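You operate a simulated robot arm through the tools that you are given. There is no shell and no other tool. Be economical: measure what you need, move in short steps, check, and stop when the job is done.

The job below is to be done with a simulated robot arm. You get a single attempt, and the scene is never put back.

Task
Put things in order on the top of the sorting table. At the end: the yellow pocket book stands where the black iron weight stood; the clear jar for stones is on the silver round tray; the black iron weight stands where the red cloth weight stood; the red cloth weight stands where the cream note card (marked "BILLS") stood; the cream note card stands where the clear jar for stones stood; whatever was shut is shut again. Leave all else as you found it, and nothing knocked over.
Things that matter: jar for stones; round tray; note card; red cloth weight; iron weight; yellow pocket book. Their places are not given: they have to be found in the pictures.

The check looks at the end state, three seconds after you hand in, the way a careful person would. Anything else that was tipped, shoved, dropped, spilled or broken makes it a failure.

Robot
A 6-joint arm with a two-finger parallel gripper, fixed in place. Base frame: the origin is at the foot of the arm, x ahead of it, y to its left, z up; the work surface is at about z = 66. Units: cm, degrees, N and s.
With the tool pointing down near the work surface it reaches from about 22 to 66 cm from the base axis. Its first joint turns from -66.0 to 66.0 degrees. Payload 2.9 kg.
The tool frame sits at the grasp point between the pads (the TCP): z along the fingers, y along the line on which they close. The tips reach 3 cm beyond it. Largest opening 11 cm; finger width 2, thickness 1; the body of the gripper, 4.8 by 11.2 cm, starts 5.5 cm behind the TCP.
Orientation is that of the tool frame in the base frame, as a unit quaternion [x, y, z, w]. With the fingers straight down and closing along the base's y, the tool's x points along the base's -x, its y along +y and its z along -z.

Tools
- The arm moves only by the tool play_rows. Its argument "steps" is a list that holds one entry, the list of rows, each a list of 7 numbers: the shift along the base's x, y, z in cm, then the turn, a rotation vector about the base's x, y, z in degrees, then the closure, from 0 (fully open) to 1 (shut). In form: [[[dx, dy, dz, wx, wy, wz, grip], ...]]. A call has 1 to 8 rows; each row is the pose to reach, as a shift and turn from the pose commanded when the call began. Rows are played at 5 a second. More than 5 cm and 8.6 degrees between two rows, or a gripper value outside its range, and nothing of the call is played. A pose out of reach is approached as far as the arm can. The call stops where the force on the tool passes 40 N (or 10 N more than at its start, if that is more) or the arm is blocked; 0.2 s more then pass. Each finger travels about 10.8 cm/s and halts on what it meets, pressing with about 30 N; the grip force reading is that of the motor and also rises with nothing between the fingers. The clock runs only during rows and for 0.2 s after the last one: add rows that repeat a pose to give the fingers time. The reply holds the time, the measured pose of the TCP, the force on the tool along the base axes, the opening and the grip force, in the units named above and with some noise.
- Cameras (640 x 400 px; columns grow to the right, rows downward): "scene" is fixed at [5.76, 43.9, 135.61]; the picture's right is [-0.85, -0.52, 0.00], its down [-0.42, 0.69, -0.58] and it looks along [0.30, -0.50, -0.81] (base axes); focal length 334 px, centre (320, 200). "wrist" rides on the gripper at [-3.6, 0, -5.7] in the tool frame; the picture's right is [0.00, -1.00, 0.00], its down [0.97, 0.00, -0.24] and it looks along [0.24, 0.00, 0.97] (tool axes); focal length 218 px, centre (320, 200).
- camera(camera): a new picture of that camera. The clock stands still meanwhile.
- probe_pixels(camera, pixels): for up to 12 pixels [column, row] of the newest picture of that camera ("zoom" is the newest enlarged one), the place [x, y, z] in the base frame of the surface seen there, good to about 0.2 cm. The clock stands still meanwhile.
- zoom(camera, box): a new picture of the part [left, top, right, bottom] of that camera's present view, enlarged. The clock stands still meanwhile.
- finish_job(): hands the job in; it is judged then, once.

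Go step by step. Measure first, check grasps and placings, and put right what went wrong. The budget is 80 turns and 46 pictures, counting those below and the enlarged ones. Unless the task says otherwise, let go and move clear before handing in, and close with one line.

The tools are called after "Emit:" by a JSON object that holds its "fn" and its "kwargs". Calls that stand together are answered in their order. play_rows: Moves the arm, as the interface text tells. Its arguments: {"type":"object","properties":{"steps":{"type":"array","items":{"type":"array","items":{"type":"array","items":{"type":"number"}}}}},"required":["steps"]} The other tools are called the same way: camera (camera) takes a picture; probe_pixels (camera, pixels) gives the place of the surface under pixels of a picture; zoom (camera, box) takes an enlarged picture of a part of a camera's view; finish_job () hands the job in.

At the start:

```text
time_s: 0.0
tool_pos: [41.96, 13.5, 97.92]
tool_rot: [0.0, 1.0, -0.001, -0.001]
force: [-0.3, -0.4, -0.1]
finger_gap: 11.02
finger_force: 0.0
```

scene: 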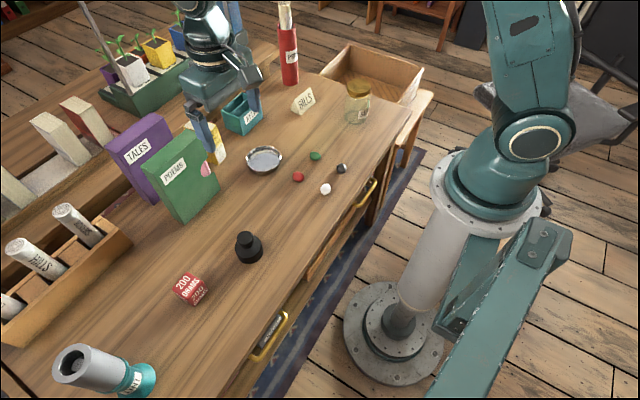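
wrist: 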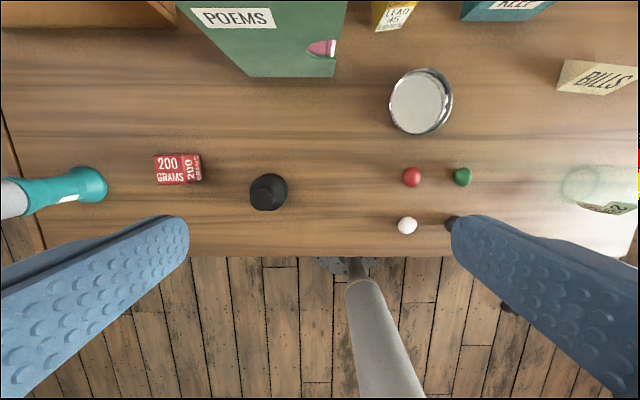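

The scene view shows the red cloth weight near (188,290), the iron weight near (249,246), the tray near (264,159), the card near (303,100) and the jar near (358,100). I can't tell yet what the yellow item at (218,145) is, so I'll zoom in.

Emit:
{"fn": "zoom", "kwargs": {"camera": "scene", "box": [180, 60, 400, 200]}}

Emit:
{"fn": "zoom", "kwargs": {"camera": "scene", "box": [0, 90, 240, 240]}}

Emit:
{"fn": "zoom", "kwargs": {"camera": "wrist", "box": [160, 0, 640, 300]}}

```text
2.86 times, centred on (290, 130) of scene
```

zoom: 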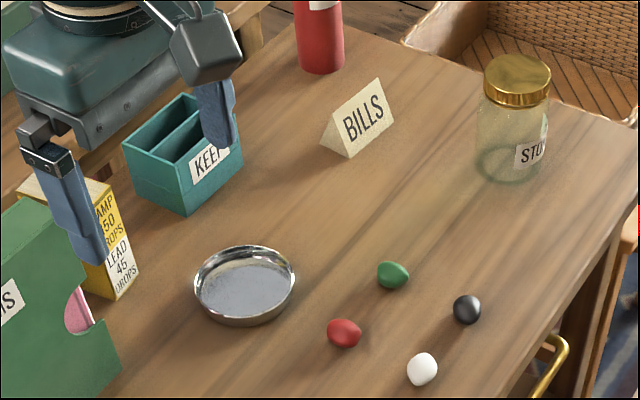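

```text
2.67 times, centred on (120, 165) of scene
```

zoom: 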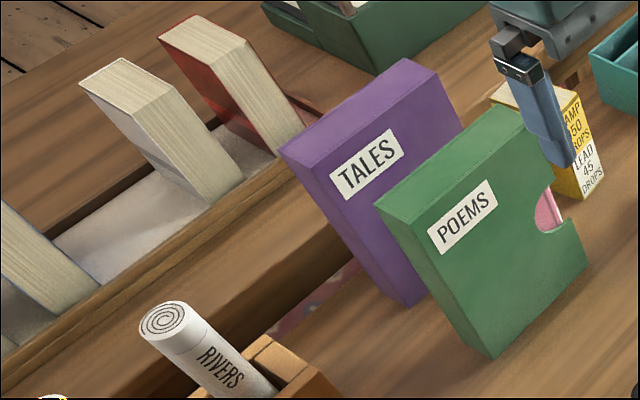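

```text
1.33 times, centred on (400, 150) of wrist
```

zoom: 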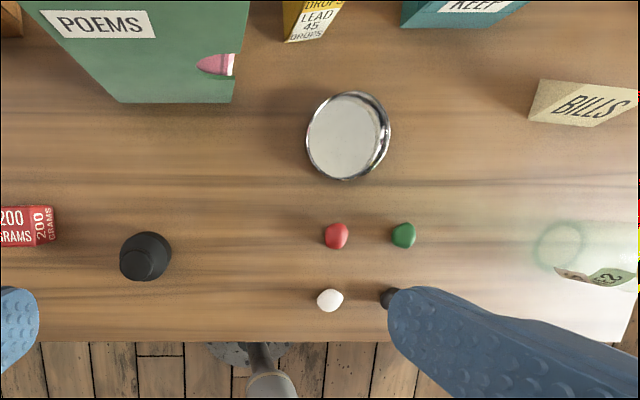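

The yellow "LAMP/LEAD" item may or may not be the pocket book, and there are drawers with gold handles at (270,340) and (365,200). I'll look at both more closely.

Emit:
{"fn": "zoom", "kwargs": {"camera": "scene", "box": [180, 110, 260, 180]}}

Emit:
{"fn": "zoom", "kwargs": {"camera": "scene", "box": [200, 160, 420, 400]}}

```text
5.71 times, centred on (220, 145) of scene
```

zoom: 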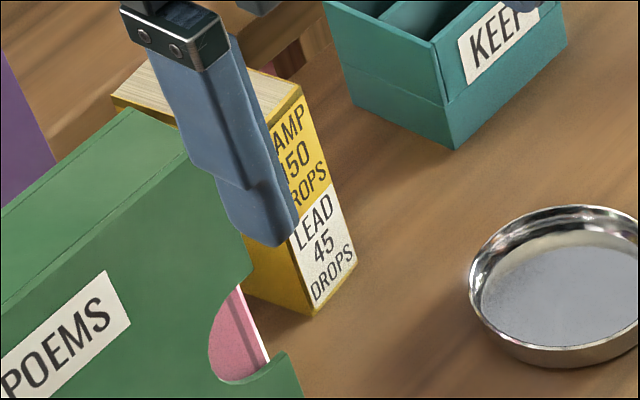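

```text
1.67 times, centred on (310, 280) of scene
```

zoom: 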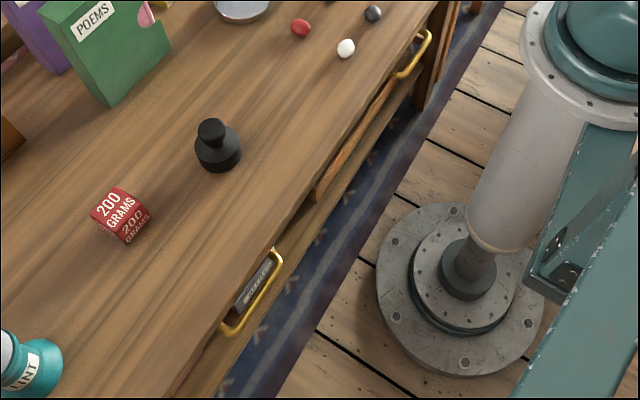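

The page block on top and the yellow spine show that the item at (225,145) is a standing book, so it's the yellow pocket book. Every destination can be freed in turn: jar, card, red weight, iron weight, then book. Next I'll measure everything.

Emit:
{"fn": "probe_pixels", "kwargs": {"camera": "scene", "pixels": [[188, 284], [176, 290], [190, 276], [208, 292], [194, 304], [184, 297], [249, 237], [248, 260], [240, 250], [261, 250], [258, 243], [196, 300]]}}

Emit:
{"fn": "probe_pixels", "kwargs": {"camera": "scene", "pixels": [[264, 160], [248, 155], [281, 157], [264, 172], [264, 146], [357, 83], [347, 84], [368, 88], [357, 121], [345, 115], [367, 119], [358, 100]]}}

Emit:
{"fn": "probe_pixels", "kwargs": {"camera": "scene", "pixels": [[311, 88], [297, 98], [292, 111], [301, 114], [314, 102], [303, 100], [220, 125], [216, 128], [222, 147], [222, 162], [217, 163], [196, 122]]}}

Emit:
{"fn": "probe_pixels", "kwargs": {"camera": "wrist", "pixels": [[378, 29], [401, 33], [390, 14], [373, 10], [391, 100], [420, 69], [450, 100], [420, 133], [557, 88], [604, 94], [600, 78], [585, 182]]}}

```text
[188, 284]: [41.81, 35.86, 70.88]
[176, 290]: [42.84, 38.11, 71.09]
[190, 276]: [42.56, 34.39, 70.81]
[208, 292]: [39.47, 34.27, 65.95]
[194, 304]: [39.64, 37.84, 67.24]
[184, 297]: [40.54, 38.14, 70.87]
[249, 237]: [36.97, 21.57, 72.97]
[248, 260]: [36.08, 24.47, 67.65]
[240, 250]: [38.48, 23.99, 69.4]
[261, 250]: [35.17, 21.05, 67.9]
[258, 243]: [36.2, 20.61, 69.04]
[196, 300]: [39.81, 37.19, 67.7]
```

```text
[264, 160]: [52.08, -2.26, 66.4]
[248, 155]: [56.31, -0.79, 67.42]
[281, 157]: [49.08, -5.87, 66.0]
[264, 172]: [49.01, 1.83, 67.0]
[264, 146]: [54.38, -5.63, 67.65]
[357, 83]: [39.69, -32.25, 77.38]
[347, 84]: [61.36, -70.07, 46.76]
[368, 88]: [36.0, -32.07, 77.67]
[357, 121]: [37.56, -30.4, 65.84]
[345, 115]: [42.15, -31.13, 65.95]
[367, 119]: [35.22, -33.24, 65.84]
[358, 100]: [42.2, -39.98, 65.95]
```

```text
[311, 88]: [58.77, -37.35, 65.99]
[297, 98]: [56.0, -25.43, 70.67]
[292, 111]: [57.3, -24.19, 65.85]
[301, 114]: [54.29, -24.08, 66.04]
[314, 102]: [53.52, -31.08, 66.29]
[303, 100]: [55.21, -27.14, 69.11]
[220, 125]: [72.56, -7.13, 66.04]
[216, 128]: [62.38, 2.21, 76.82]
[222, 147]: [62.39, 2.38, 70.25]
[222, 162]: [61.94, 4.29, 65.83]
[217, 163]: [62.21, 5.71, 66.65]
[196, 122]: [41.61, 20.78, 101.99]
```

```text
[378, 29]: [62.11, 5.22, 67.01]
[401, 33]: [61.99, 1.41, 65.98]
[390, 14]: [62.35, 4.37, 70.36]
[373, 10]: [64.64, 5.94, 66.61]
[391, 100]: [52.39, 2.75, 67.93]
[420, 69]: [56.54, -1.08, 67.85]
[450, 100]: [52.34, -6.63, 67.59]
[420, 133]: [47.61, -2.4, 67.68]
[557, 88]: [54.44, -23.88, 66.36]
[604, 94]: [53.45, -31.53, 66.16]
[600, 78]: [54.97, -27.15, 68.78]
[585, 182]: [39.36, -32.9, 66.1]
```

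The measured places are: jar about (38.8,-32), tray about (52,-2), card about (55.5,-28), red weight about (41.5,36), iron weight about (37,22) and book spine at (62,1.5..5.5). I'll move over the card and jar area to get exact positions from the wrist camera.

Emit:
{"fn": "play_rows", "kwargs": {"steps": [[[0, -5, 0, 0, 0, 0, 0], [0, -10, 0, 0, 0, 0, 0], [0, -15, 0, 0, 0, 0, 0], [0, -20, 0, 0, 0, 0, 0], [0, -25, 0, 0, 0, 0, 0], [0, -30, 0, 0, 0, 0, 0], [0, -35, 0, 0, 0, 0, 0], [0, -40, 0, 0, 0, 0, 0]]]}}

Emit:
{"fn": "camera", "kwargs": {"camera": "wrist"}}

Emit:
{"fn": "camera", "kwargs": {"camera": "scene"}}

```text
time_s: 1.8
tool_pos: [41.93, -26.38, 97.95]
tool_rot: [-0.001, 1.0, 0.0, 0.0]
force: [0.5, 0.8, -1.0]
finger_gap: 11.02
finger_force: 0.1
```

```text
38 pictures are left
```

wrist: 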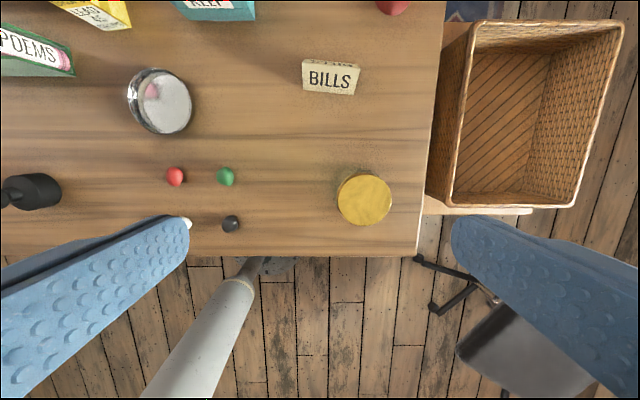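

```text
37 pictures are left
```

scene: 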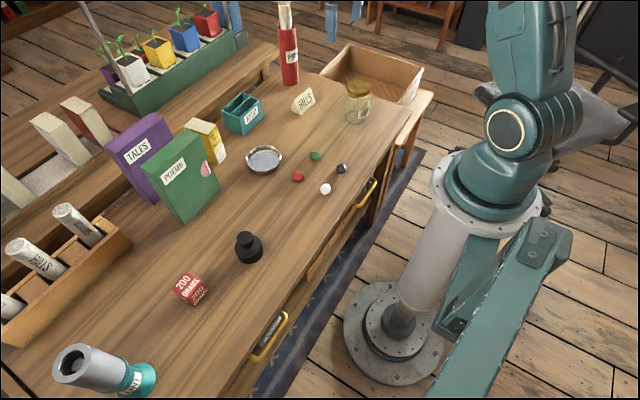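

Emit:
{"fn": "probe_pixels", "kwargs": {"camera": "wrist", "pixels": [[365, 200], [339, 200], [391, 200], [365, 176], [365, 222], [304, 88], [303, 62], [359, 67], [355, 93], [330, 62], [330, 76], [127, 100]]}}

Emit:
{"fn": "probe_pixels", "kwargs": {"camera": "scene", "pixels": [[199, 117], [183, 127], [220, 126], [217, 129], [185, 122], [205, 124], [292, 108], [296, 90], [309, 87], [304, 88], [312, 95], [296, 99]]}}

Emit:
{"fn": "zoom", "kwargs": {"camera": "scene", "box": [170, 95, 290, 180]}}

Emit:
{"fn": "zoom", "kwargs": {"camera": "scene", "box": [270, 60, 400, 140]}}

```text
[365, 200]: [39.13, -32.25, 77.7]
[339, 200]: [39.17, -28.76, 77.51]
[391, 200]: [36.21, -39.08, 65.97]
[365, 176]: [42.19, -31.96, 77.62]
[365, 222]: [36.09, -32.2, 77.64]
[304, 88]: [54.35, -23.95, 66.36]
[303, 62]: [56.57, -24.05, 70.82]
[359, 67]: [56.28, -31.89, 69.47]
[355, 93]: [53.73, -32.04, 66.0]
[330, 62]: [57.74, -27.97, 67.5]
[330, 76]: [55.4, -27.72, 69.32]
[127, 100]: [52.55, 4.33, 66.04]
```

```text
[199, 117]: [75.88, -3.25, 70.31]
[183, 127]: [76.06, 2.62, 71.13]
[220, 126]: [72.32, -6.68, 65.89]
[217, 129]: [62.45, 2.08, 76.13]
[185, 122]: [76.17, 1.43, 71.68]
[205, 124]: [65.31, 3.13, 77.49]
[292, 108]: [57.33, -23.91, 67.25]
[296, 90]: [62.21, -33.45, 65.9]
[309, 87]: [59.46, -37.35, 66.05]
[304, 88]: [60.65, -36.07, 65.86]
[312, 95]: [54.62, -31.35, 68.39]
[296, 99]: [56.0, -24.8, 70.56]
```

```text
4.71 times, centred on (230, 138) of scene
```

zoom: 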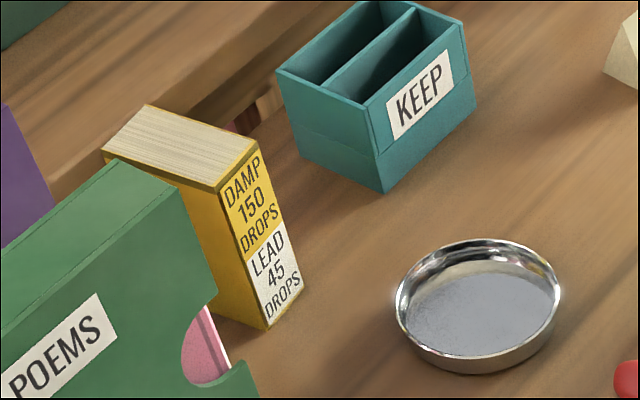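

```text
4.92 times, centred on (335, 100) of scene
```

zoom: 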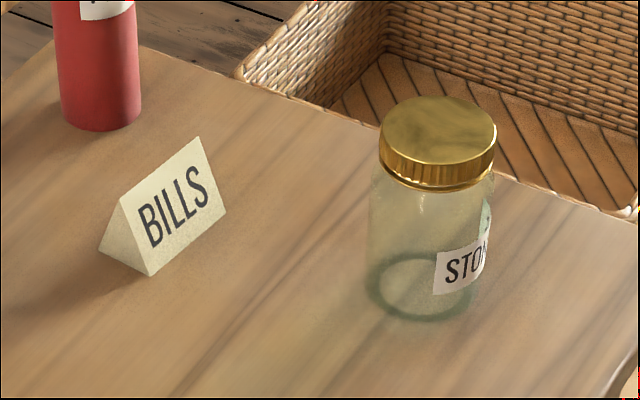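

The jar axis is at about (39.1,-32.2), with the lid top at 77.7 and a diameter of about 7. I'll check the height of the basket rim at wrist (455,205) and (478,25), plus the tray and table edges.

Emit:
{"fn": "probe_pixels", "kwargs": {"camera": "wrist", "pixels": [[451, 205], [478, 22], [440, 100], [415, 230], [160, 70], [160, 134], [129, 98], [192, 105], [391, 192], [342, 210], [330, 58], [395, 8]]}}

Emit:
{"fn": "probe_pixels", "kwargs": {"camera": "zoom", "pixels": [[438, 130], [438, 165], [435, 182], [435, 188], [435, 196], [440, 215], [460, 260], [450, 290], [198, 138], [120, 200], [148, 275], [165, 235]]}}

```text
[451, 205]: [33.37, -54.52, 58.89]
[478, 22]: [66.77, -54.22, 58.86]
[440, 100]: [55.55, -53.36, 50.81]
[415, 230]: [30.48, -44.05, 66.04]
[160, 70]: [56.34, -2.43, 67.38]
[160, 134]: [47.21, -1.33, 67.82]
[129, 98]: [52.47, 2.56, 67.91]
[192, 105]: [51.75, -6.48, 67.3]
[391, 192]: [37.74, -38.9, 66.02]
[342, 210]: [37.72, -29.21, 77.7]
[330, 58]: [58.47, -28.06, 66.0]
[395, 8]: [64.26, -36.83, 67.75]
```

```text
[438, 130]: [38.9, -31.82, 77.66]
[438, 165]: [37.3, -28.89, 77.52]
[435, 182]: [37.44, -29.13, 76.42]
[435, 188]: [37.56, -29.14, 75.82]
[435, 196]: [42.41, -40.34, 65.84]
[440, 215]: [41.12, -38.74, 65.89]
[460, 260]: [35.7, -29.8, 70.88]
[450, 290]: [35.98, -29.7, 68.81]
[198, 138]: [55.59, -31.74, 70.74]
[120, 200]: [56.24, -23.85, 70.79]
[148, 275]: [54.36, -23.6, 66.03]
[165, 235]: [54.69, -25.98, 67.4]
```

The jar body spans 66–75.6 under the lid, the tray centre is (52,-2), and nothing gets in the way of the fingers. I'll descend over the jar and close on the glass at TCP z 72.8.

Emit:
{"fn": "play_rows", "kwargs": {"steps": [[[-1.4, -2.9, 0, 0, 0, 0, 0], [-2.83, -5.82, -3, 0, 0, 0, 0], [-2.83, -5.82, -8, 0, 0, 0, 0], [-2.83, -5.82, -13, 0, 0, 0, 0], [-2.83, -5.82, -17, 0, 0, 0, 0], [-2.83, -5.82, -17, 0, 0, 0, 0]]]}}

Emit:
{"fn": "camera", "kwargs": {"camera": "wrist"}}

```text
time_s: 3.2
tool_pos: [39.2, -32.31, 80.93]
tool_rot: [0.0, 1.0, -0.001, 0.0]
force: [0.2, -0.8, -0.7]
finger_gap: 10.98
finger_force: 0.2
```

```text
34 pictures are left
```

wrist: 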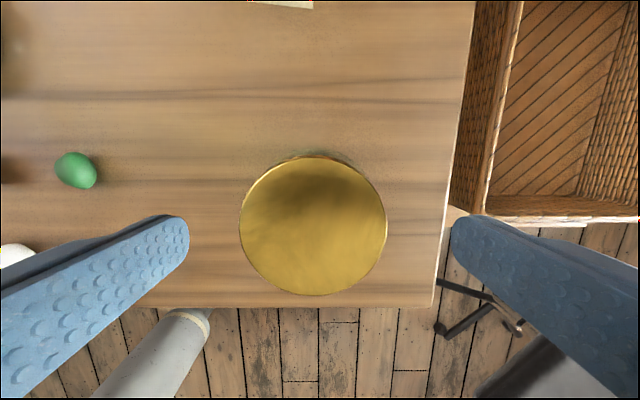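

The jar is centred between the fingers (lid at 313,225). I'll descend and close.

Emit:
{"fn": "play_rows", "kwargs": {"steps": [[[0, 0.1, -4, 0, 0, 0, 0], [0, 0.1, -7, 0, 0, 0, 0], [0, 0.1, -8.1, 0, 0, 0, 0], [0, 0.1, -8.1, 0, 0, 0, 0.3], [0, 0.1, -8.1, 0, 0, 0, 0.6], [0, 0.1, -8.1, 0, 0, 0, 0.6], [0, 0.1, -8.1, 0, 0, 0, 0.6]]]}}

```text
time_s: 4.8
tool_pos: [39.15, -32.25, 72.77]
tool_rot: [0.0, 1.0, -0.001, 0.0]
force: [-0.1, -0.3, -0.3]
finger_gap: 7.32
finger_force: 30.3
```

The fingers hold the jar at 7.3 cm. I'll lift it and carry it over the tray at (52,-2).

Emit:
{"fn": "play_rows", "kwargs": {"steps": [[[0, 0, 2, 0, 0, 0, 0.6], [0, 0, 5, 0, 0, 0, 0.6], [0, 0, 9, 0, 0, 0, 0.6], [1.5, 4, 10, 0, 0, 0, 0.6], [3.5, 8, 10, 0, 0, 0, 0.6], [5.5, 12, 10, 0, 0, 0, 0.6], [7.3, 16, 10, 0, 0, 0, 0.6], [7.3, 16, 10, 0, 0, 0, 0.6]]]}}

Emit:
{"fn": "camera", "kwargs": {"camera": "scene"}}

```text
time_s: 6.6
tool_pos: [46.45, -16.12, 82.79]
tool_rot: [0.0, 1.0, -0.001, 0.0]
force: [-0.2, -0.5, -2.3]
finger_gap: 6.55
finger_force: 30.7
```

```text
33 pictures are left
```

scene: 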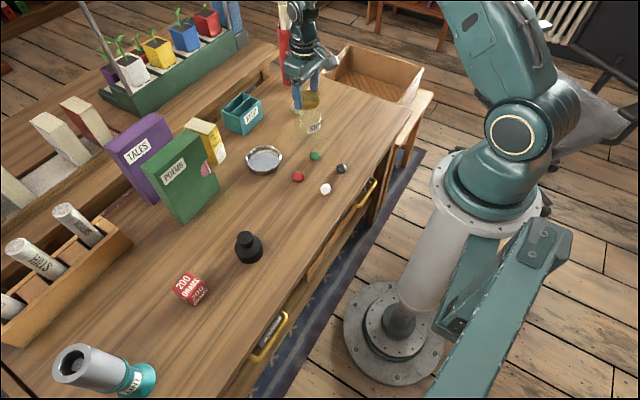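

The gap dropped from 7.3 to 6.55, so the jar may have slid in the grip. I'll look closely.

Emit:
{"fn": "zoom", "kwargs": {"camera": "scene", "box": [260, 50, 360, 150]}}

Emit:
{"fn": "probe_pixels", "kwargs": {"camera": "scene", "pixels": [[310, 98], [310, 106], [310, 112], [314, 127], [308, 132], [312, 134], [310, 136], [310, 103]]}}

```text
4.00 times, centred on (310, 100) of scene
```

zoom: 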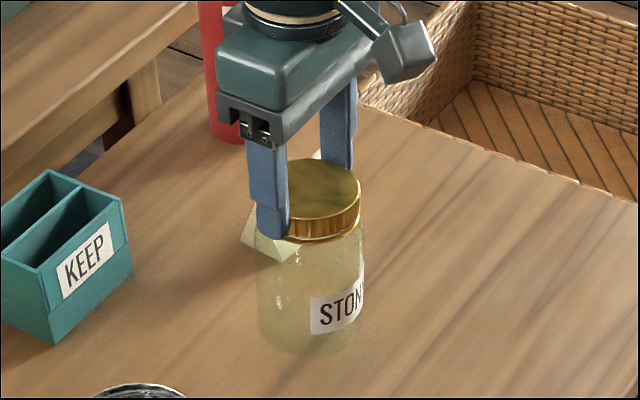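

```text
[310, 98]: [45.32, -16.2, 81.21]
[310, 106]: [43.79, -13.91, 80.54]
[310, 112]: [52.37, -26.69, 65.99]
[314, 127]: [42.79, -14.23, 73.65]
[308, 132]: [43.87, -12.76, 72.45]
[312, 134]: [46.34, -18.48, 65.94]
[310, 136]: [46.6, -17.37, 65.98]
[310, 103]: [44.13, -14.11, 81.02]
```

The jar has slid down 6.5 cm: the lid top is at 81.2, and the fingers now grip only the upper lid, which is narrower than the glass. I'll set it down gently here on clear table, then regrip over the full lid.

Emit:
{"fn": "play_rows", "kwargs": {"steps": [[[0, 0, -1.2, 0, 0, 0, 0.6], [0, 0, -2.4, 0, 0, 0, 0.6], [0, 0, -3.0, 0, 0, 0, 0.6], [0, 0, -3.3, 0, 0, 0, 0.6]]]}}

Emit:
{"fn": "zoom", "kwargs": {"camera": "scene", "box": [260, 60, 360, 160]}}

Emit:
{"fn": "probe_pixels", "kwargs": {"camera": "zoom", "pixels": [[320, 170], [330, 190], [340, 200], [345, 215], [315, 320], [335, 310], [320, 340]]}}

```text
time_s: 7.6
tool_pos: [46.42, -16.17, 79.57]
tool_rot: [-0.001, 1.0, -0.001, 0.0]
force: [-0.3, -0.3, -1.6]
finger_gap: 6.55
finger_force: 29.8
```

```text
4.00 times, centred on (310, 110) of scene
```

zoom: 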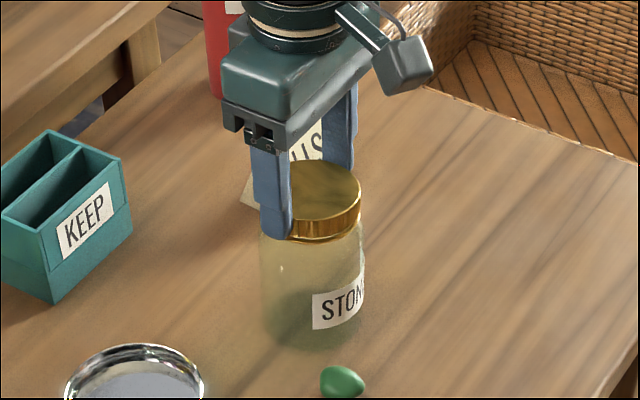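

```text
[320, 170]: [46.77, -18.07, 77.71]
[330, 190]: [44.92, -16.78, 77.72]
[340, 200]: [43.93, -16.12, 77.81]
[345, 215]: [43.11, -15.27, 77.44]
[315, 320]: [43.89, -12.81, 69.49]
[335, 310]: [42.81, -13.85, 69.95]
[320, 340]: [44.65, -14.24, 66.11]
```

The lid top is back at 77.7, so the jar stands on the table. I'll open, go down to where the pads cover the whole lid (tips at about 75.7), and grip again.

Emit:
{"fn": "play_rows", "kwargs": {"steps": [[[0, 0, -0.1, 0, 0, 0, 0.5], [0, 0, -0.1, 0, 0, 0, 0.25], [0, 0, -0.1, 0, 0, 0, 0.25], [0, 0, -0.8, 0, 0, 0, 0.25], [0, 0, -0.8, 0, 0, 0, 0.6], [0, 0, -0.8, 0, 0, 0, 0.6], [0, 0, -0.8, 0, 0, 0, 0.6]]]}}

Emit:
{"fn": "camera", "kwargs": {"camera": "scene"}}

```text
time_s: 9.2
tool_pos: [46.49, -16.22, 78.92]
tool_rot: [-0.001, 1.0, -0.001, 0.001]
force: [1.0, 1.4, 1.0]
finger_gap: 6.53
finger_force: 30.1
```

```text
30 pictures are left
```

scene: 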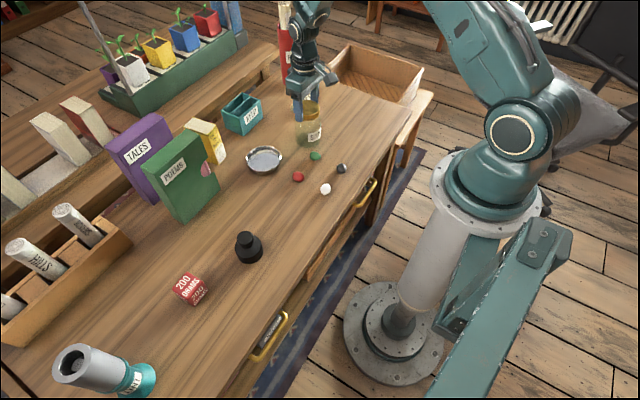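

The fingers grip the lid at 6.53 cm. I'll lift slowly and watch for slip.

Emit:
{"fn": "play_rows", "kwargs": {"steps": [[[0, 0, 0.7, 0, 0, 0, 0.65], [0, 0, 1.5, 0, 0, 0, 0.65], [0, 0, 2.5, 0, 0, 0, 0.65], [0, 0, 3.5, 0, 0, 0, 0.65], [0, 0, 4.5, 0, 0, 0, 0.65], [0, 0, 4.5, 0, 0, 0, 0.65]]]}}

Emit:
{"fn": "zoom", "kwargs": {"camera": "scene", "box": [260, 50, 360, 150]}}

Emit:
{"fn": "probe_pixels", "kwargs": {"camera": "zoom", "pixels": [[320, 170], [330, 180], [340, 195], [350, 205], [315, 320], [335, 310], [320, 340]]}}

```text
time_s: 10.6
tool_pos: [46.49, -16.08, 83.3]
tool_rot: [-0.001, 1.0, -0.002, 0.0]
force: [0.9, 0.6, -1.9]
finger_gap: 6.56
finger_force: 29.8
```

```text
4.00 times, centred on (310, 100) of scene
```

zoom: 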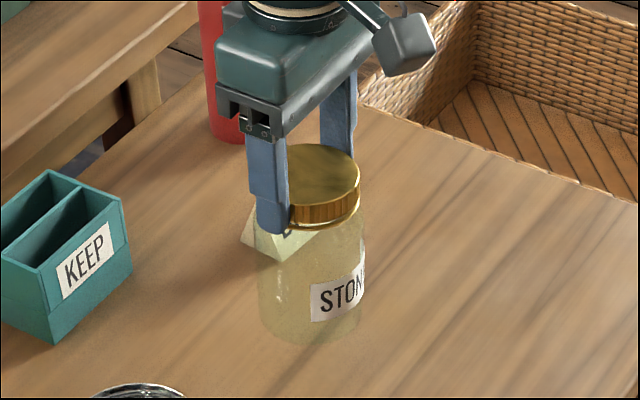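

```text
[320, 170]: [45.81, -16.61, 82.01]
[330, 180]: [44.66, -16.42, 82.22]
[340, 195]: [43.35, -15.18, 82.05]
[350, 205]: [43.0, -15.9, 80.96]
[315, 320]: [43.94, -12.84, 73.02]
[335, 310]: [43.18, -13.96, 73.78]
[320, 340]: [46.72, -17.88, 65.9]
```

The jar rose with the tool (lid top 82.1, tool +4.4) and hasn't slipped. I'll carry it over the tray centre at (52,-2).

Emit:
{"fn": "play_rows", "kwargs": {"steps": [[[1, 2.5, 0.5, 0, 0, 0, 0.65], [2, 5, 0.5, 0, 0, 0, 0.65], [3, 7.5, 0.5, 0, 0, 0, 0.65], [4, 10, 0.5, 0, 0, 0, 0.65], [5, 12.5, 0.5, 0, 0, 0, 0.65], [5.5, 14.1, 0.5, 0, 0, 0, 0.65], [5.5, 14.1, 0.5, 0, 0, 0, 0.65]]]}}

Emit:
{"fn": "zoom", "kwargs": {"camera": "scene", "box": [200, 80, 320, 190]}}

Emit:
{"fn": "camera", "kwargs": {"camera": "wrist"}}

```text
time_s: 12.2
tool_pos: [51.84, -2.22, 83.77]
tool_rot: [0.0, 1.0, -0.001, 0.0]
force: [-0.3, 0.3, -2.3]
finger_gap: 6.51
finger_force: 29.9
```

```text
3.64 times, centred on (260, 135) of scene
```

zoom: 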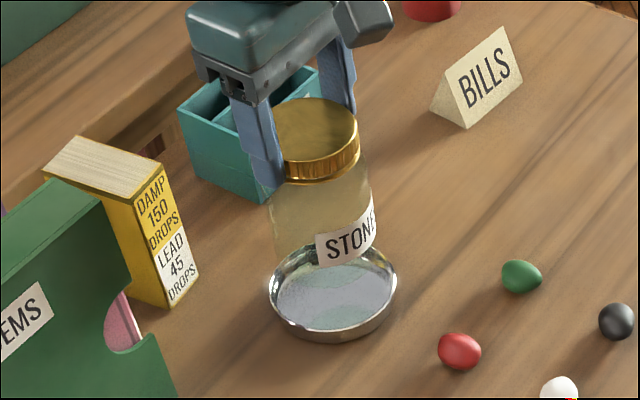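

```text
27 pictures are left
```

wrist: 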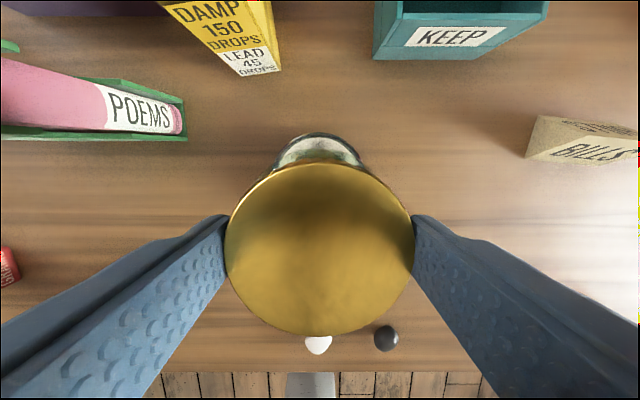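

The jar hangs over the dish, about 4.4 cm above its floor. I'll lower it onto the tray.

Emit:
{"fn": "play_rows", "kwargs": {"steps": [[[0.05, 0.2, -1.2, 0, 0, 0, 0.65], [0.05, 0.2, -2.4, 0, 0, 0, 0.65], [0.05, 0.2, -3.4, 0, 0, 0, 0.65], [0.05, 0.2, -4.0, 0, 0, 0, 0.65], [0.05, 0.2, -4.3, 0, 0, 0, 0.65], [0.05, 0.2, -4.3, 0, 0, 0, 0.65]]]}}

Emit:
{"fn": "zoom", "kwargs": {"camera": "scene", "box": [200, 80, 320, 190]}}

Emit:
{"fn": "probe_pixels", "kwargs": {"camera": "zoom", "pixels": [[320, 150], [335, 160], [345, 175], [350, 185]]}}

```text
time_s: 13.6
tool_pos: [51.93, -1.85, 79.5]
tool_rot: [0.0, 1.0, -0.001, -0.001]
force: [0.1, -0.9, -2.5]
finger_gap: 6.53
finger_force: 29.9
```

```text
3.64 times, centred on (260, 135) of scene
```

zoom: 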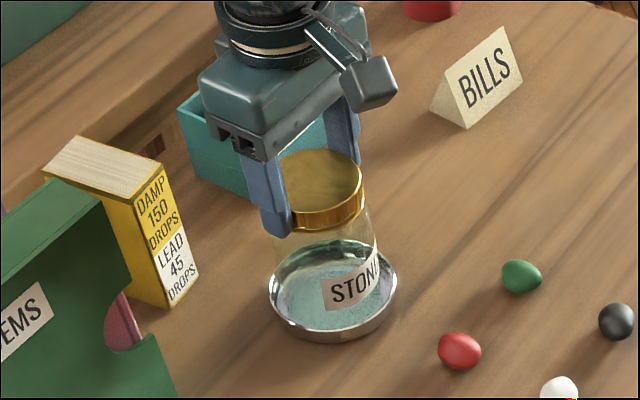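

```text
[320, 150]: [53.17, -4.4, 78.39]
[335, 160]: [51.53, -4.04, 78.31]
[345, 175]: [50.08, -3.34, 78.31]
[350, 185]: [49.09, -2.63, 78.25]
```

The force still reads the full weight and the lid top is at 78.3, so the bottom is about 0.2 above the tray floor. I'll lower in tiny steps until contact.

Emit:
{"fn": "play_rows", "kwargs": {"steps": [[[0, 0, -0.1, 0, 0, 0, 0.65], [0, 0, -0.2, 0, 0, 0, 0.65], [0, 0, -0.3, 0, 0, 0, 0.65], [0, 0, -0.3, 0, 0, 0, 0.65]]]}}

```text
time_s: 14.6
tool_pos: [52.06, -1.87, 79.18]
tool_rot: [-0.001, 1.0, -0.001, 0.0]
force: [0.1, 0.4, -0.3]
finger_gap: 6.57
finger_force: 29.9
```

The weight has come off the tool, so the jar stands on the tray. I'll open and rise.

Emit:
{"fn": "play_rows", "kwargs": {"steps": [[[0, 0, 0, 0, 0, 0, 0.45], [0, 0, 0, 0, 0, 0, 0.2], [0, 0, 0, 0, 0, 0, 0.1], [0, 0, 0.5, 0, 0, 0, 0.1], [0, 0, 4.5, 0, 0, 0, 0.1], [0, 0, 9, 0, 0, 0, 0.1], [0, -4, 12, 0, 0, 0, 0], [0, -9, 12, 0, 0, 0, 0]]]}}

Emit:
{"fn": "camera", "kwargs": {"camera": "scene"}}

```text
time_s: 16.4
tool_pos: [52.03, -10.98, 91.21]
tool_rot: [-0.002, 1.0, 0.0, 0.0]
force: [0.7, -0.5, -0.3]
finger_gap: 11.0
finger_force: 0.0
```

```text
25 pictures are left
```

scene: 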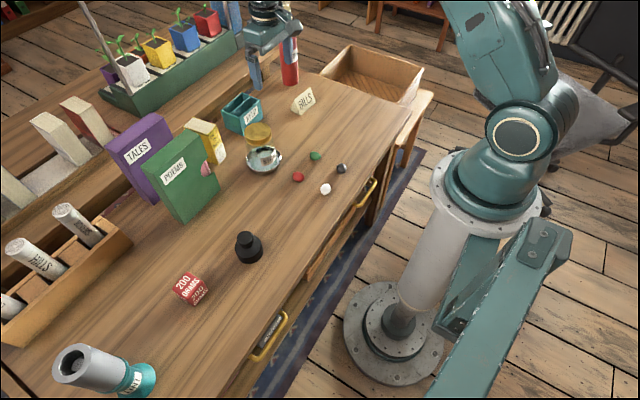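

The jar stands in the tray. Next is the card, with its centre at about (55.9,-27.8) and its ridge turned about -4.7°. I'll go above it with that yaw and check.

Emit:
{"fn": "play_rows", "kwargs": {"steps": [[[1, -4.5, -1, 0, 0, -1, 0], [2, -9, -3, 0, 0, -2.5, 0], [3, -13, -5, 0, 0, -4, 0], [3.87, -16.8, -7, 0, 0, -4.7, 0], [3.87, -16.8, -11, 0, 0, -4.7, 0], [3.87, -16.8, -11, 0, 0, -4.7, 0]]]}}

Emit:
{"fn": "camera", "kwargs": {"camera": "wrist"}}

```text
refused: row 2 steps farther than a row can; nothing moved
```

```text
24 pictures are left
```

wrist: 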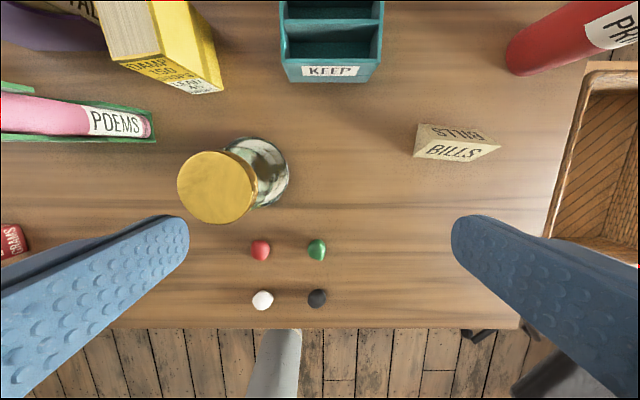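

The step was slightly over 5 cm, so nothing moved. I'll use the picture to probe the card and book, and move in smaller steps.

Emit:
{"fn": "probe_pixels", "kwargs": {"camera": "wrist", "pixels": [[414, 155], [480, 161], [499, 147], [418, 127], [488, 142], [418, 124], [150, 5], [188, 10], [108, 62], [165, 60], [222, 90], [215, 60]]}}

Emit:
{"fn": "play_rows", "kwargs": {"steps": [[[1, -4.2, -1, 0, 0, -1, 0], [2, -8.4, -3, 0, 0, -2.5, 0], [3, -12.6, -5, 0, 0, -4, 0], [3.87, -16.8, -7, 0, 0, -4.7, 0], [3.87, -16.8, -11, 0, 0, -4.7, 0], [3.87, -16.8, -11, 0, 0, -4.7, 0]]]}}

Emit:
{"fn": "camera", "kwargs": {"camera": "wrist"}}

```text
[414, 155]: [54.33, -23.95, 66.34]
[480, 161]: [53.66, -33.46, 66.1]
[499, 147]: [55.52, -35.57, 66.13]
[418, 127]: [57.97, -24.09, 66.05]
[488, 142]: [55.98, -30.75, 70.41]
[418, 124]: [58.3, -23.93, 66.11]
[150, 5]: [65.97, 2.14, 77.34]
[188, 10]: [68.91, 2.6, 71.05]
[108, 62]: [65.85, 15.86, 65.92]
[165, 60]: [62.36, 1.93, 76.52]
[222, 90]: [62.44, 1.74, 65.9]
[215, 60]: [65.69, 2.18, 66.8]
```

```text
time_s: 17.8
tool_pos: [55.85, -27.77, 80.2]
tool_rot: [0.04, 0.999, -0.001, 0.0]
force: [0.6, 0.2, 0.9]
finger_gap: 10.99
finger_force: 0.1
```

```text
23 pictures are left
```

wrist: 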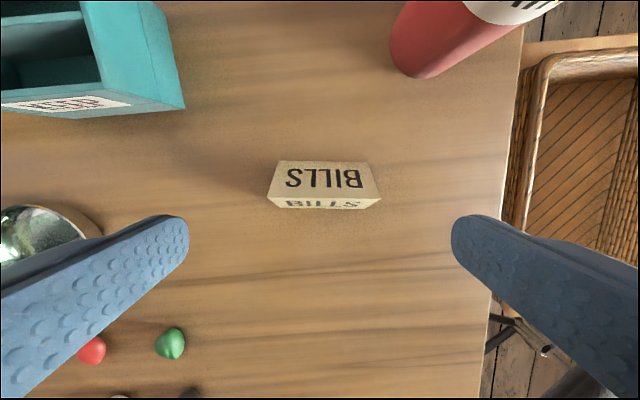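

The card is aligned and centred between the fingers (268–380 across). I'll descend to 69.5 and close on its ends.

Emit:
{"fn": "play_rows", "kwargs": {"steps": [[[0, 0, -4, 0, 0, 0, 0], [0, 0, -8, 0, 0, 0, 0], [0, 0, -10, 0, 0, 0, 0], [0, 0, -10.6, 0, 0, 0, 0], [0, 0, -10.6, 0, 0, 0, 0.25], [0, 0, -10.6, 0, 0, 0, 0.45], [0, 0, -10.6, 0, 0, 0, 0.45], [0, 0, -10.6, 0, 0, 0, 0.45]]]}}

```text
time_s: 19.6
tool_pos: [55.83, -27.73, 69.53]
tool_rot: [0.041, 0.999, -0.001, -0.001]
force: [-0.3, 0.0, 1.2]
finger_gap: 7.85
finger_force: 30.6
```

The fingers hold the card at 7.85 cm. I'll lift and carry it to the jar's old spot (39.1,-32.2).

Emit:
{"fn": "play_rows", "kwargs": {"steps": [[[0, 0, 2, 0, 0, 0, 0.45], [0, 0, 5, 0, 0, 0, 0.45], [-4, -1.1, 6, 0, 0, 0, 0.45], [-8, -2.2, 6, 0, 0, 0, 0.45], [-12, -3.3, 6, 0, 0, 0, 0.45], [-15, -4.1, 6, 0, 0, 0, 0.45], [-16.75, -4.5, 6, 0, 0, 0, 0.45], [-16.75, -4.5, 6, 0, 0, 0, 0.45]]]}}

Emit:
{"fn": "camera", "kwargs": {"camera": "scene"}}

Emit:
{"fn": "zoom", "kwargs": {"camera": "scene", "box": [220, 50, 400, 180]}}

```text
time_s: 21.4
tool_pos: [39.09, -32.24, 75.53]
tool_rot: [0.04, 0.999, -0.001, 0.0]
force: [0.4, 0.6, -0.5]
finger_gap: 7.86
finger_force: 29.7
```

```text
22 pictures are left
```

scene: 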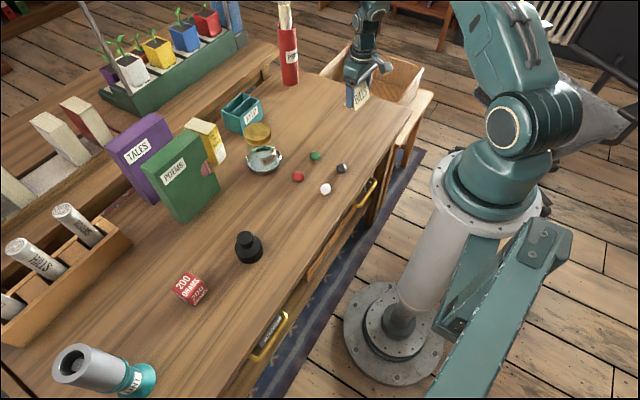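

```text
3.08 times, centred on (310, 115) of scene
```

zoom: 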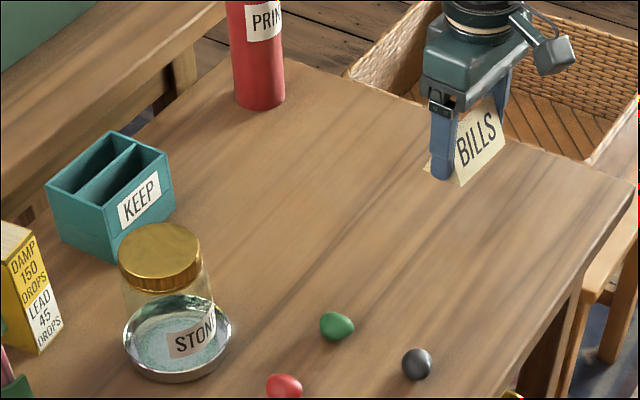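

The card is held level over the old jar spot. I'll lower it 6 cm, release and rise.

Emit:
{"fn": "play_rows", "kwargs": {"steps": [[[0, 0, -3, 0, 0, 0, 0.45], [0, 0, -5, 0, 0, 0, 0.45], [0, 0, -5.7, 0, 0, 0, 0.45], [0, 0, -6, 0, 0, 0, 0.45], [0, 0, -6, 0, 0, 0, 0.2], [0, 0, -6, 0, 0, 0, 0], [0, 0, -5.8, 0, 0, 0, 0], [0, 0, -2, 0, 0, 0, 0]]]}}

Emit:
{"fn": "play_rows", "kwargs": {"steps": [[[0, 0, 5, 0, 0, 0, 0], [0, 0, 10, 0, 0, 1.5, 0], [0, 4, 13, 0, 0, 3, 0], [0, 8, 15, 0, 0, 4.7, 0], [0, 13, 15, 0, 0, 4.7, 0], [0, 18, 15, 0, 0, 4.7, 0], [0, 23, 15, 0, 0, 4.7, 0], [0, 28, 15, 0, 0, 4.7, 0]]]}}

Emit:
{"fn": "zoom", "kwargs": {"camera": "scene", "box": [220, 50, 400, 180]}}

Emit:
{"fn": "probe_pixels", "kwargs": {"camera": "zoom", "pixels": [[160, 250], [520, 130], [440, 160], [460, 185], [500, 110], [430, 165]]}}

```text
time_s: 23.2
tool_pos: [39.16, -32.27, 73.49]
tool_rot: [0.04, 0.999, -0.001, 0.0]
force: [-0.3, -0.2, 0.2]
finger_gap: 11.0
finger_force: 0.1
```

```text
time_s: 25.0
tool_pos: [39.03, -4.09, 88.52]
tool_rot: [0.0, 1.0, 0.0, 0.0]
force: [0.3, -0.4, -0.2]
finger_gap: 11.0
finger_force: 0.0
```

```text
3.08 times, centred on (310, 115) of scene
```

zoom: 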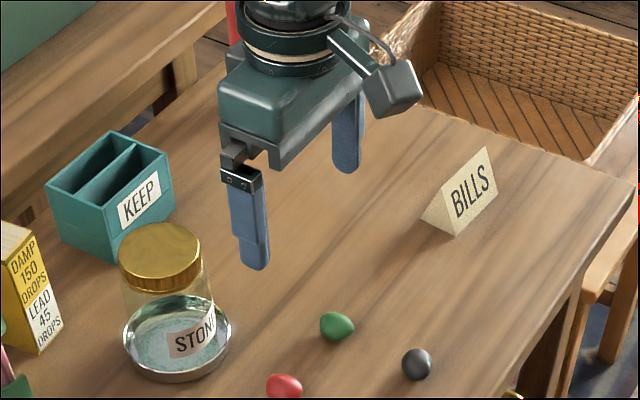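

```text
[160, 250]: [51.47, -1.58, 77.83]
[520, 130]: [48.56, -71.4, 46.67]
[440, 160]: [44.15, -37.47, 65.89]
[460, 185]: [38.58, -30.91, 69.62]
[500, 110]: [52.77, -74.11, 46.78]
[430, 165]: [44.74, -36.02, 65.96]
```

The card stands upright at the jar's old place. Now I'll move above the red weight.

Emit:
{"fn": "play_rows", "kwargs": {"steps": [[[0, 4, 3, 0, 0, 0, 0], [0, 8.5, 5, 0, 0, 0, 0], [0, 13, 5, 0, 0, 0, 0], [0, 18, 5, 0, 0, 0, 0], [0, 23, 5, 0, 0, 0, 0], [1, 27.5, 5, 0, 0, 0, 0], [2, 32, 5, 0, 0, 0, 0], [2, 36, 4, 0, 0, 0, 0]]]}}

Emit:
{"fn": "camera", "kwargs": {"camera": "wrist"}}

```text
time_s: 26.8
tool_pos: [41.24, 31.82, 92.59]
tool_rot: [0.0, 1.0, 0.0, 0.0]
force: [-0.7, 0.8, 0.2]
finger_gap: 11.02
finger_force: 0.0
```

```text
19 pictures are left
```

wrist: 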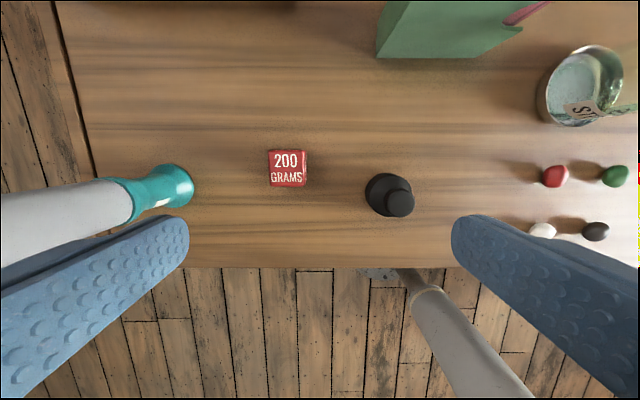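

Emit:
{"fn": "probe_pixels", "kwargs": {"camera": "wrist", "pixels": [[271, 152], [299, 151], [272, 184], [302, 184], [286, 168], [305, 170], [390, 185], [413, 197], [400, 202], [400, 192], [368, 195], [385, 175]]}}

Emit:
{"fn": "zoom", "kwargs": {"camera": "wrist", "box": [240, 130, 440, 240]}}

Emit:
{"fn": "zoom", "kwargs": {"camera": "scene", "box": [160, 220, 280, 320]}}

```text
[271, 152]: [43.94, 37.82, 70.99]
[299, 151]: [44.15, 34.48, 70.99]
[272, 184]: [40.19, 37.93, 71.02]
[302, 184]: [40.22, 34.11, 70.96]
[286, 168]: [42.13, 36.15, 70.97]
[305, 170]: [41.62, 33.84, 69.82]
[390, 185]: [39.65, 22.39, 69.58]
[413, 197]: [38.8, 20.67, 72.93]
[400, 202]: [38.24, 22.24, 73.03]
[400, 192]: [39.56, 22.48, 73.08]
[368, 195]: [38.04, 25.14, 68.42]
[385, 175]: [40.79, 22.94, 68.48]
```

```text
3.20 times, centred on (340, 185) of wrist
```

zoom: 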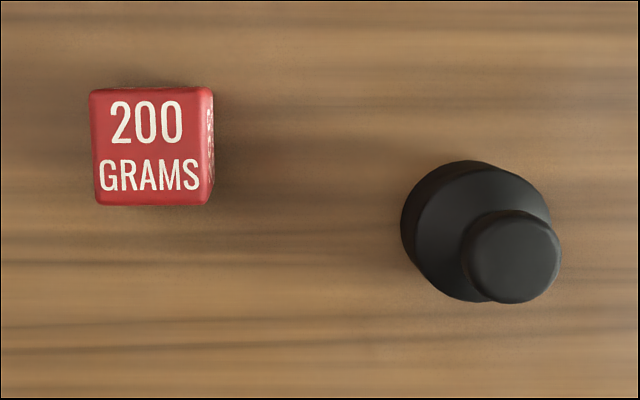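

```text
4.00 times, centred on (220, 270) of scene
```

zoom: 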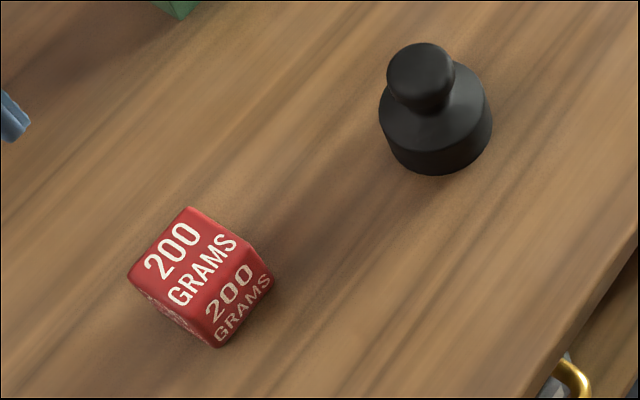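

The red weight spans x 40–44.1 and y 34–38, with its top at 71 and its centre at (42.1,36.0). The iron weight's axis is at about (38.2,22.2), with its top at 73. I'll go down on the red weight.

Emit:
{"fn": "play_rows", "kwargs": {"steps": [[[0.86, 4.18, -2, 0, 0, 0, 0], [0.86, 4.18, -7, 0, 0, 0, 0], [0.86, 4.18, -12, 0, 0, 0, 0], [0.86, 4.18, -17, 0, 0, 0, 0], [0.86, 4.18, -21, 0, 0, 0, 0], [0.86, 4.18, -23, 0, 0, 0, 0], [0.86, 4.18, -23.2, 0, 0, 0, 0.3], [0.86, 4.18, -23.2, 0, 0, 0, 0.6]]]}}

Emit:
{"fn": "play_rows", "kwargs": {"steps": [[[0, 0, 0, 0, 0, 0, 0.75], [0, 0, 0, 0, 0, 0, 0.75], [0, 0, 0, 0, 0, 0, 0.75]]]}}

```text
time_s: 28.6
tool_pos: [41.97, 35.94, 69.22]
tool_rot: [-0.001, 1.0, 0.0, 0.0]
force: [0.2, 1.0, 0.6]
finger_gap: 4.55
finger_force: 30.0
```

```text
time_s: 29.4
tool_pos: [42.02, 35.93, 69.38]
tool_rot: [-0.001, 1.0, 0.0, -0.001]
force: [-0.2, 0.0, 1.0]
finger_gap: 4.59
finger_force: 30.3
```

The fingers hold the red weight at 4.6 cm. I'll lift it and carry it along x≈42, high over everything, towards the card's old place.

Emit:
{"fn": "play_rows", "kwargs": {"steps": [[[0, 0, 2, 0, 0, 0, 0.75], [0, 0, 6, 0, 0, 0, 0.75], [0, 0, 11, 0, 0, 0, 0.75], [0, 0, 15.5, 0, 0, 0, 0.75], [0, -4.5, 17, 0, 0, 0, 0.75], [0, -9, 17, 0, 0, 0, 0.75], [0, -13.5, 17, 0, 0, 0, 0.75], [0, -18, 17, 0, 0, 0, 0.75]]]}}

Emit:
{"fn": "play_rows", "kwargs": {"steps": [[[0, -4.5, 0, 0, 0, 0, 0.75], [0, -9, 0, 0, 0, 0, 0.75], [0, -13.5, 0, 0, 0, 0, 0.75], [0, -18, 0, 0, 0, 0, 0.75], [0, -22.5, 0, 0, 0, 0, 0.75], [0, -27, 0, 0, 0, 0, 0.75], [0, -31.5, 0, 0, 0, 0, 0.75], [0, -36, 0, 0, 0, 0, 0.75]]]}}

Emit:
{"fn": "camera", "kwargs": {"camera": "wrist"}}

```text
time_s: 31.2
tool_pos: [42.12, 18.05, 86.3]
tool_rot: [-0.001, 1.0, 0.0, 0.0]
force: [-1.7, 0.3, -2.6]
finger_gap: 4.6
finger_force: 29.8
```

```text
time_s: 33.0
tool_pos: [41.82, -18.03, 86.29]
tool_rot: [0.0, 1.0, 0.0, 0.0]
force: [0.6, 0.1, -4.3]
finger_gap: 4.59
finger_force: 29.7
```

```text
16 pictures are left
```

wrist: 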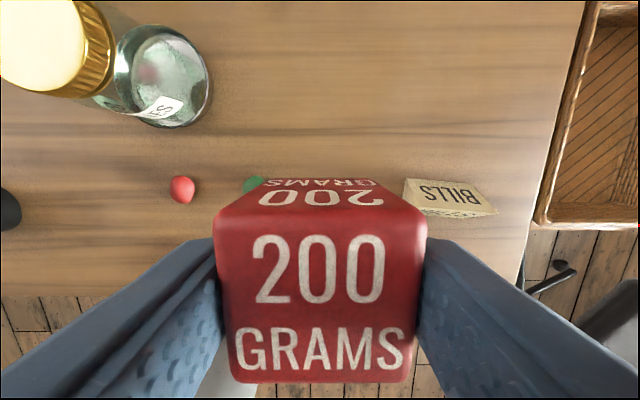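

The weight is held well, with its top at the same height in the grip. I'll go to (55.9,-27.8) and lower most of the way.

Emit:
{"fn": "play_rows", "kwargs": {"steps": [[[3.5, -2.5, 0, 0, 0, 0, 0.75], [7, -5, 0, 0, 0, 0, 0.75], [10.5, -7.5, 0, 0, 0, 0, 0.75], [13.9, -9.75, 0, 0, 0, 0, 0.75], [13.9, -9.75, -4.5, 0, 0, 0, 0.75], [13.9, -9.75, -9, 0, 0, 0, 0.75], [13.9, -9.75, -13.5, 0, 0, 0, 0.75], [13.9, -9.75, -15.5, 0, 0, 0, 0.75]]]}}

Emit:
{"fn": "play_rows", "kwargs": {"steps": [[[0, 0, -0.6, 0, 0, 0, 0.75], [0, 0, -1.1, 0, 0, 0, 0.75], [0, 0, -1.4, 0, 0, 0, 0.75], [0, 0, -1.4, 0, 0, 0, 0.75]]]}}

```text
time_s: 34.8
tool_pos: [55.86, -27.73, 70.75]
tool_rot: [-0.002, 1.0, -0.001, 0.0]
force: [-0.1, 0.7, -3.7]
finger_gap: 4.58
finger_force: 30.2
```

```text
time_s: 35.8
tool_pos: [55.85, -27.81, 69.54]
tool_rot: [-0.001, 1.0, -0.001, 0.0]
force: [0.7, 0.2, -4.0]
finger_gap: 4.58
finger_force: 30.0
```

The force still shows the weight hanging, so I'll lower a little further.

Emit:
{"fn": "play_rows", "kwargs": {"steps": [[[0, 0, -0.15, 0, 0, 0, 0.75], [0, 0, -0.3, 0, 0, 0, 0.75], [0, 0, -0.3, 0, 0, 0, 0.75]]]}}

```text
time_s: 36.6
tool_pos: [55.89, -27.71, 69.38]
tool_rot: [-0.001, 1.0, -0.002, 0.001]
force: [-7.1, 3.4, 16.8]
finger_gap: 4.57
finger_force: 29.3
```

The weight is in contact with the table. I'll release and rise.

Emit:
{"fn": "play_rows", "kwargs": {"steps": [[[0, 0, 0.15, 0, 0, 0, 0.6], [0, 0, 0.15, 0, 0, 0, 0.35], [0, 0, 0.15, 0, 0, 0, 0.2], [0, 0, 1, 0, 0, 0, 0.2], [0, 0, 5, 0, 0, 0, 0.2], [0, 0, 10, 0, 0, 0, 0.1], [-3.5, 2.5, 12, 0, 0, 0, 0], [-7, 5, 14, 0, 0, 0, 0]]]}}

Emit:
{"fn": "play_rows", "kwargs": {"steps": [[[-4, 2.5, 2, 0, 0, 0, 0], [-7, 6, 2, 0, 0, 0, 0], [-9, 10, 2, 0, 0, 0, 0], [-10, 14.5, 2, 0, 0, 0, 0], [-10.5, 19, 2, 0, 0, 0, 0], [-10.5, 24, 2, 0, 0, 0, 0], [-10.5, 29, 2, 0, 0, 0, 0], [-10.5, 34, 2, 0, 0, 0, 0]]]}}

Emit:
{"fn": "camera", "kwargs": {"camera": "scene"}}

```text
time_s: 38.4
tool_pos: [48.94, -22.77, 83.25]
tool_rot: [0.0, 1.0, 0.0, 0.0]
force: [0.6, 0.3, -0.6]
finger_gap: 11.03
finger_force: 0.1
```

```text
refused: row 1 steps farther than a row can; nothing moved
```

```text
15 pictures are left
```

scene: 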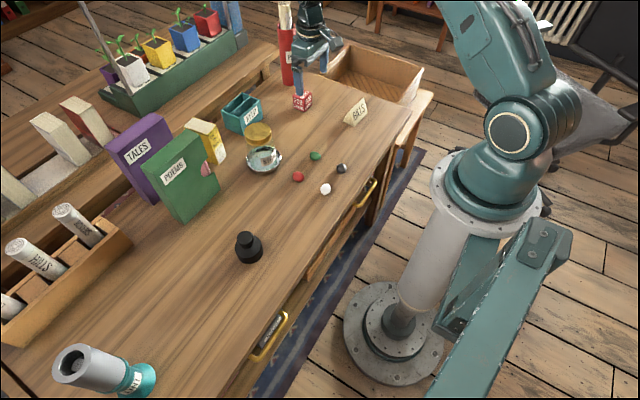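

The red weight stands at the card's old spot (302,101). Now I'll travel to the iron weight with smaller steps.

Emit:
{"fn": "play_rows", "kwargs": {"steps": [[[-3, 2.5, 2, 0, 0, 0, 0], [-6, 6, 3, 0, 0, 0, 0], [-9, 9.5, 3, 0, 0, 0, 0], [-10.5, 14, 3, 0, 0, 0, 0], [-10.5, 18.5, 3, 0, 0, 0, 0], [-10.5, 23, 3, 0, 0, 0, 0], [-10.5, 27.5, 3, 0, 0, 0, 0], [-10.5, 32, 3, 0, 0, 0, 0]]]}}

Emit:
{"fn": "play_rows", "kwargs": {"steps": [[[0, 4, 0, 0, 0, 0, 0], [0, 8.5, 0, 0, 0, 0, 0], [0, 13, 0, 0, 0, 0, 0], [-0.2, 13, -2, 0, 0, 0, 0], [-0.2, 13, -2, 0, 0, 0, 0]]]}}

Emit:
{"fn": "camera", "kwargs": {"camera": "wrist"}}

```text
time_s: 40.2
tool_pos: [38.32, 9.31, 86.26]
tool_rot: [0.0, 1.0, 0.0, 0.0]
force: [0.4, -0.3, 0.1]
finger_gap: 10.97
finger_force: 0.1
```

```text
time_s: 41.4
tool_pos: [38.19, 22.26, 84.24]
tool_rot: [0.0, 1.0, -0.001, 0.0]
force: [-0.2, 0.6, -0.2]
finger_gap: 11.04
finger_force: 0.1
```

```text
14 pictures are left
```

wrist: 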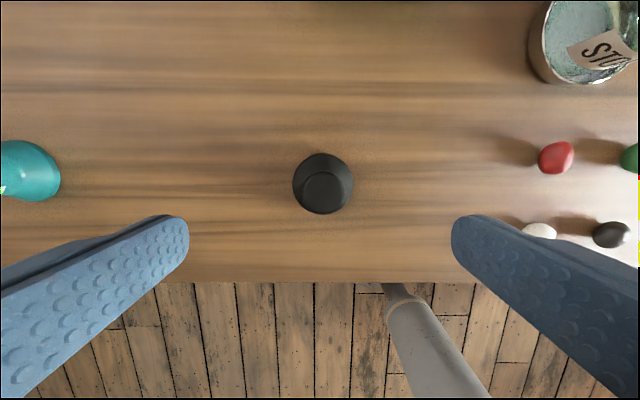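

Emit:
{"fn": "probe_pixels", "kwargs": {"camera": "wrist", "pixels": [[323, 192], [306, 192], [340, 192], [323, 177], [323, 209], [295, 182], [351, 182], [323, 155], [300, 200], [346, 200]]}}

```text
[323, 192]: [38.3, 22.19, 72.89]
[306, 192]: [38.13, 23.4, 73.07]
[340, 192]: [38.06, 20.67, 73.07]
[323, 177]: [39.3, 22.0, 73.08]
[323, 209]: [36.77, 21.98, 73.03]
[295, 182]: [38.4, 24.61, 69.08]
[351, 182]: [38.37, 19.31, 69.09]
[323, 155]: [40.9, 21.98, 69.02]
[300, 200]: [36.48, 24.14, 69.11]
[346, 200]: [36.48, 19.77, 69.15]
```

The iron weight's axis is at (38.1,22.0), and its base is 5.3 cm across up to about z 69. I'll descend to TCP 69.3 and close on the base.

Emit:
{"fn": "play_rows", "kwargs": {"steps": [[[-0.1, -0.25, -4.5, 0, 0, 0, 0], [-0.1, -0.25, -9, 0, 0, 0, 0], [-0.1, -0.25, -13, 0, 0, 0, 0], [-0.1, -0.25, -14.9, 0, 0, 0, 0], [-0.1, -0.25, -14.9, 0, 0, 0, 0.3], [-0.1, -0.25, -14.9, 0, 0, 0, 0.6], [-0.1, -0.25, -14.9, 0, 0, 0, 0.7], [-0.1, -0.25, -14.9, 0, 0, 0, 0.7]]]}}

Emit:
{"fn": "play_rows", "kwargs": {"steps": [[[0, 0, 0.7, 0, 0, 0, 0.7], [0, 0, 1.5, 0, 0, 0, 0.7], [0, 0, 2.5, 0, 0, 0, 0.7], [0, 0, 3.5, 0, 0, 0, 0.7], [0, 0, 3.5, 0, 0, 0, 0.7]]]}}

Emit:
{"fn": "zoom", "kwargs": {"camera": "scene", "box": [180, 180, 320, 300]}}

```text
time_s: 43.2
tool_pos: [38.05, 22.13, 69.25]
tool_rot: [-0.002, 1.0, -0.002, -0.001]
force: [-0.4, -0.4, 0.7]
finger_gap: 5.93
finger_force: 30.0
```

```text
time_s: 44.4
tool_pos: [37.94, 21.96, 72.7]
tool_rot: [0.0, 1.0, -0.001, 0.001]
force: [-0.1, -0.9, -8.0]
finger_gap: 5.91
finger_force: 30.1
```

```text
3.33 times, centred on (250, 240) of scene
```

zoom: 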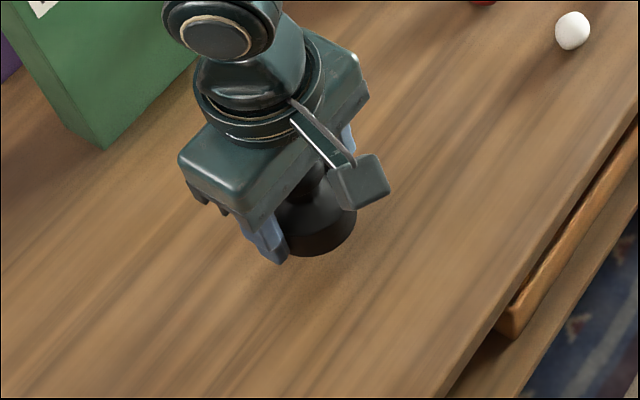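

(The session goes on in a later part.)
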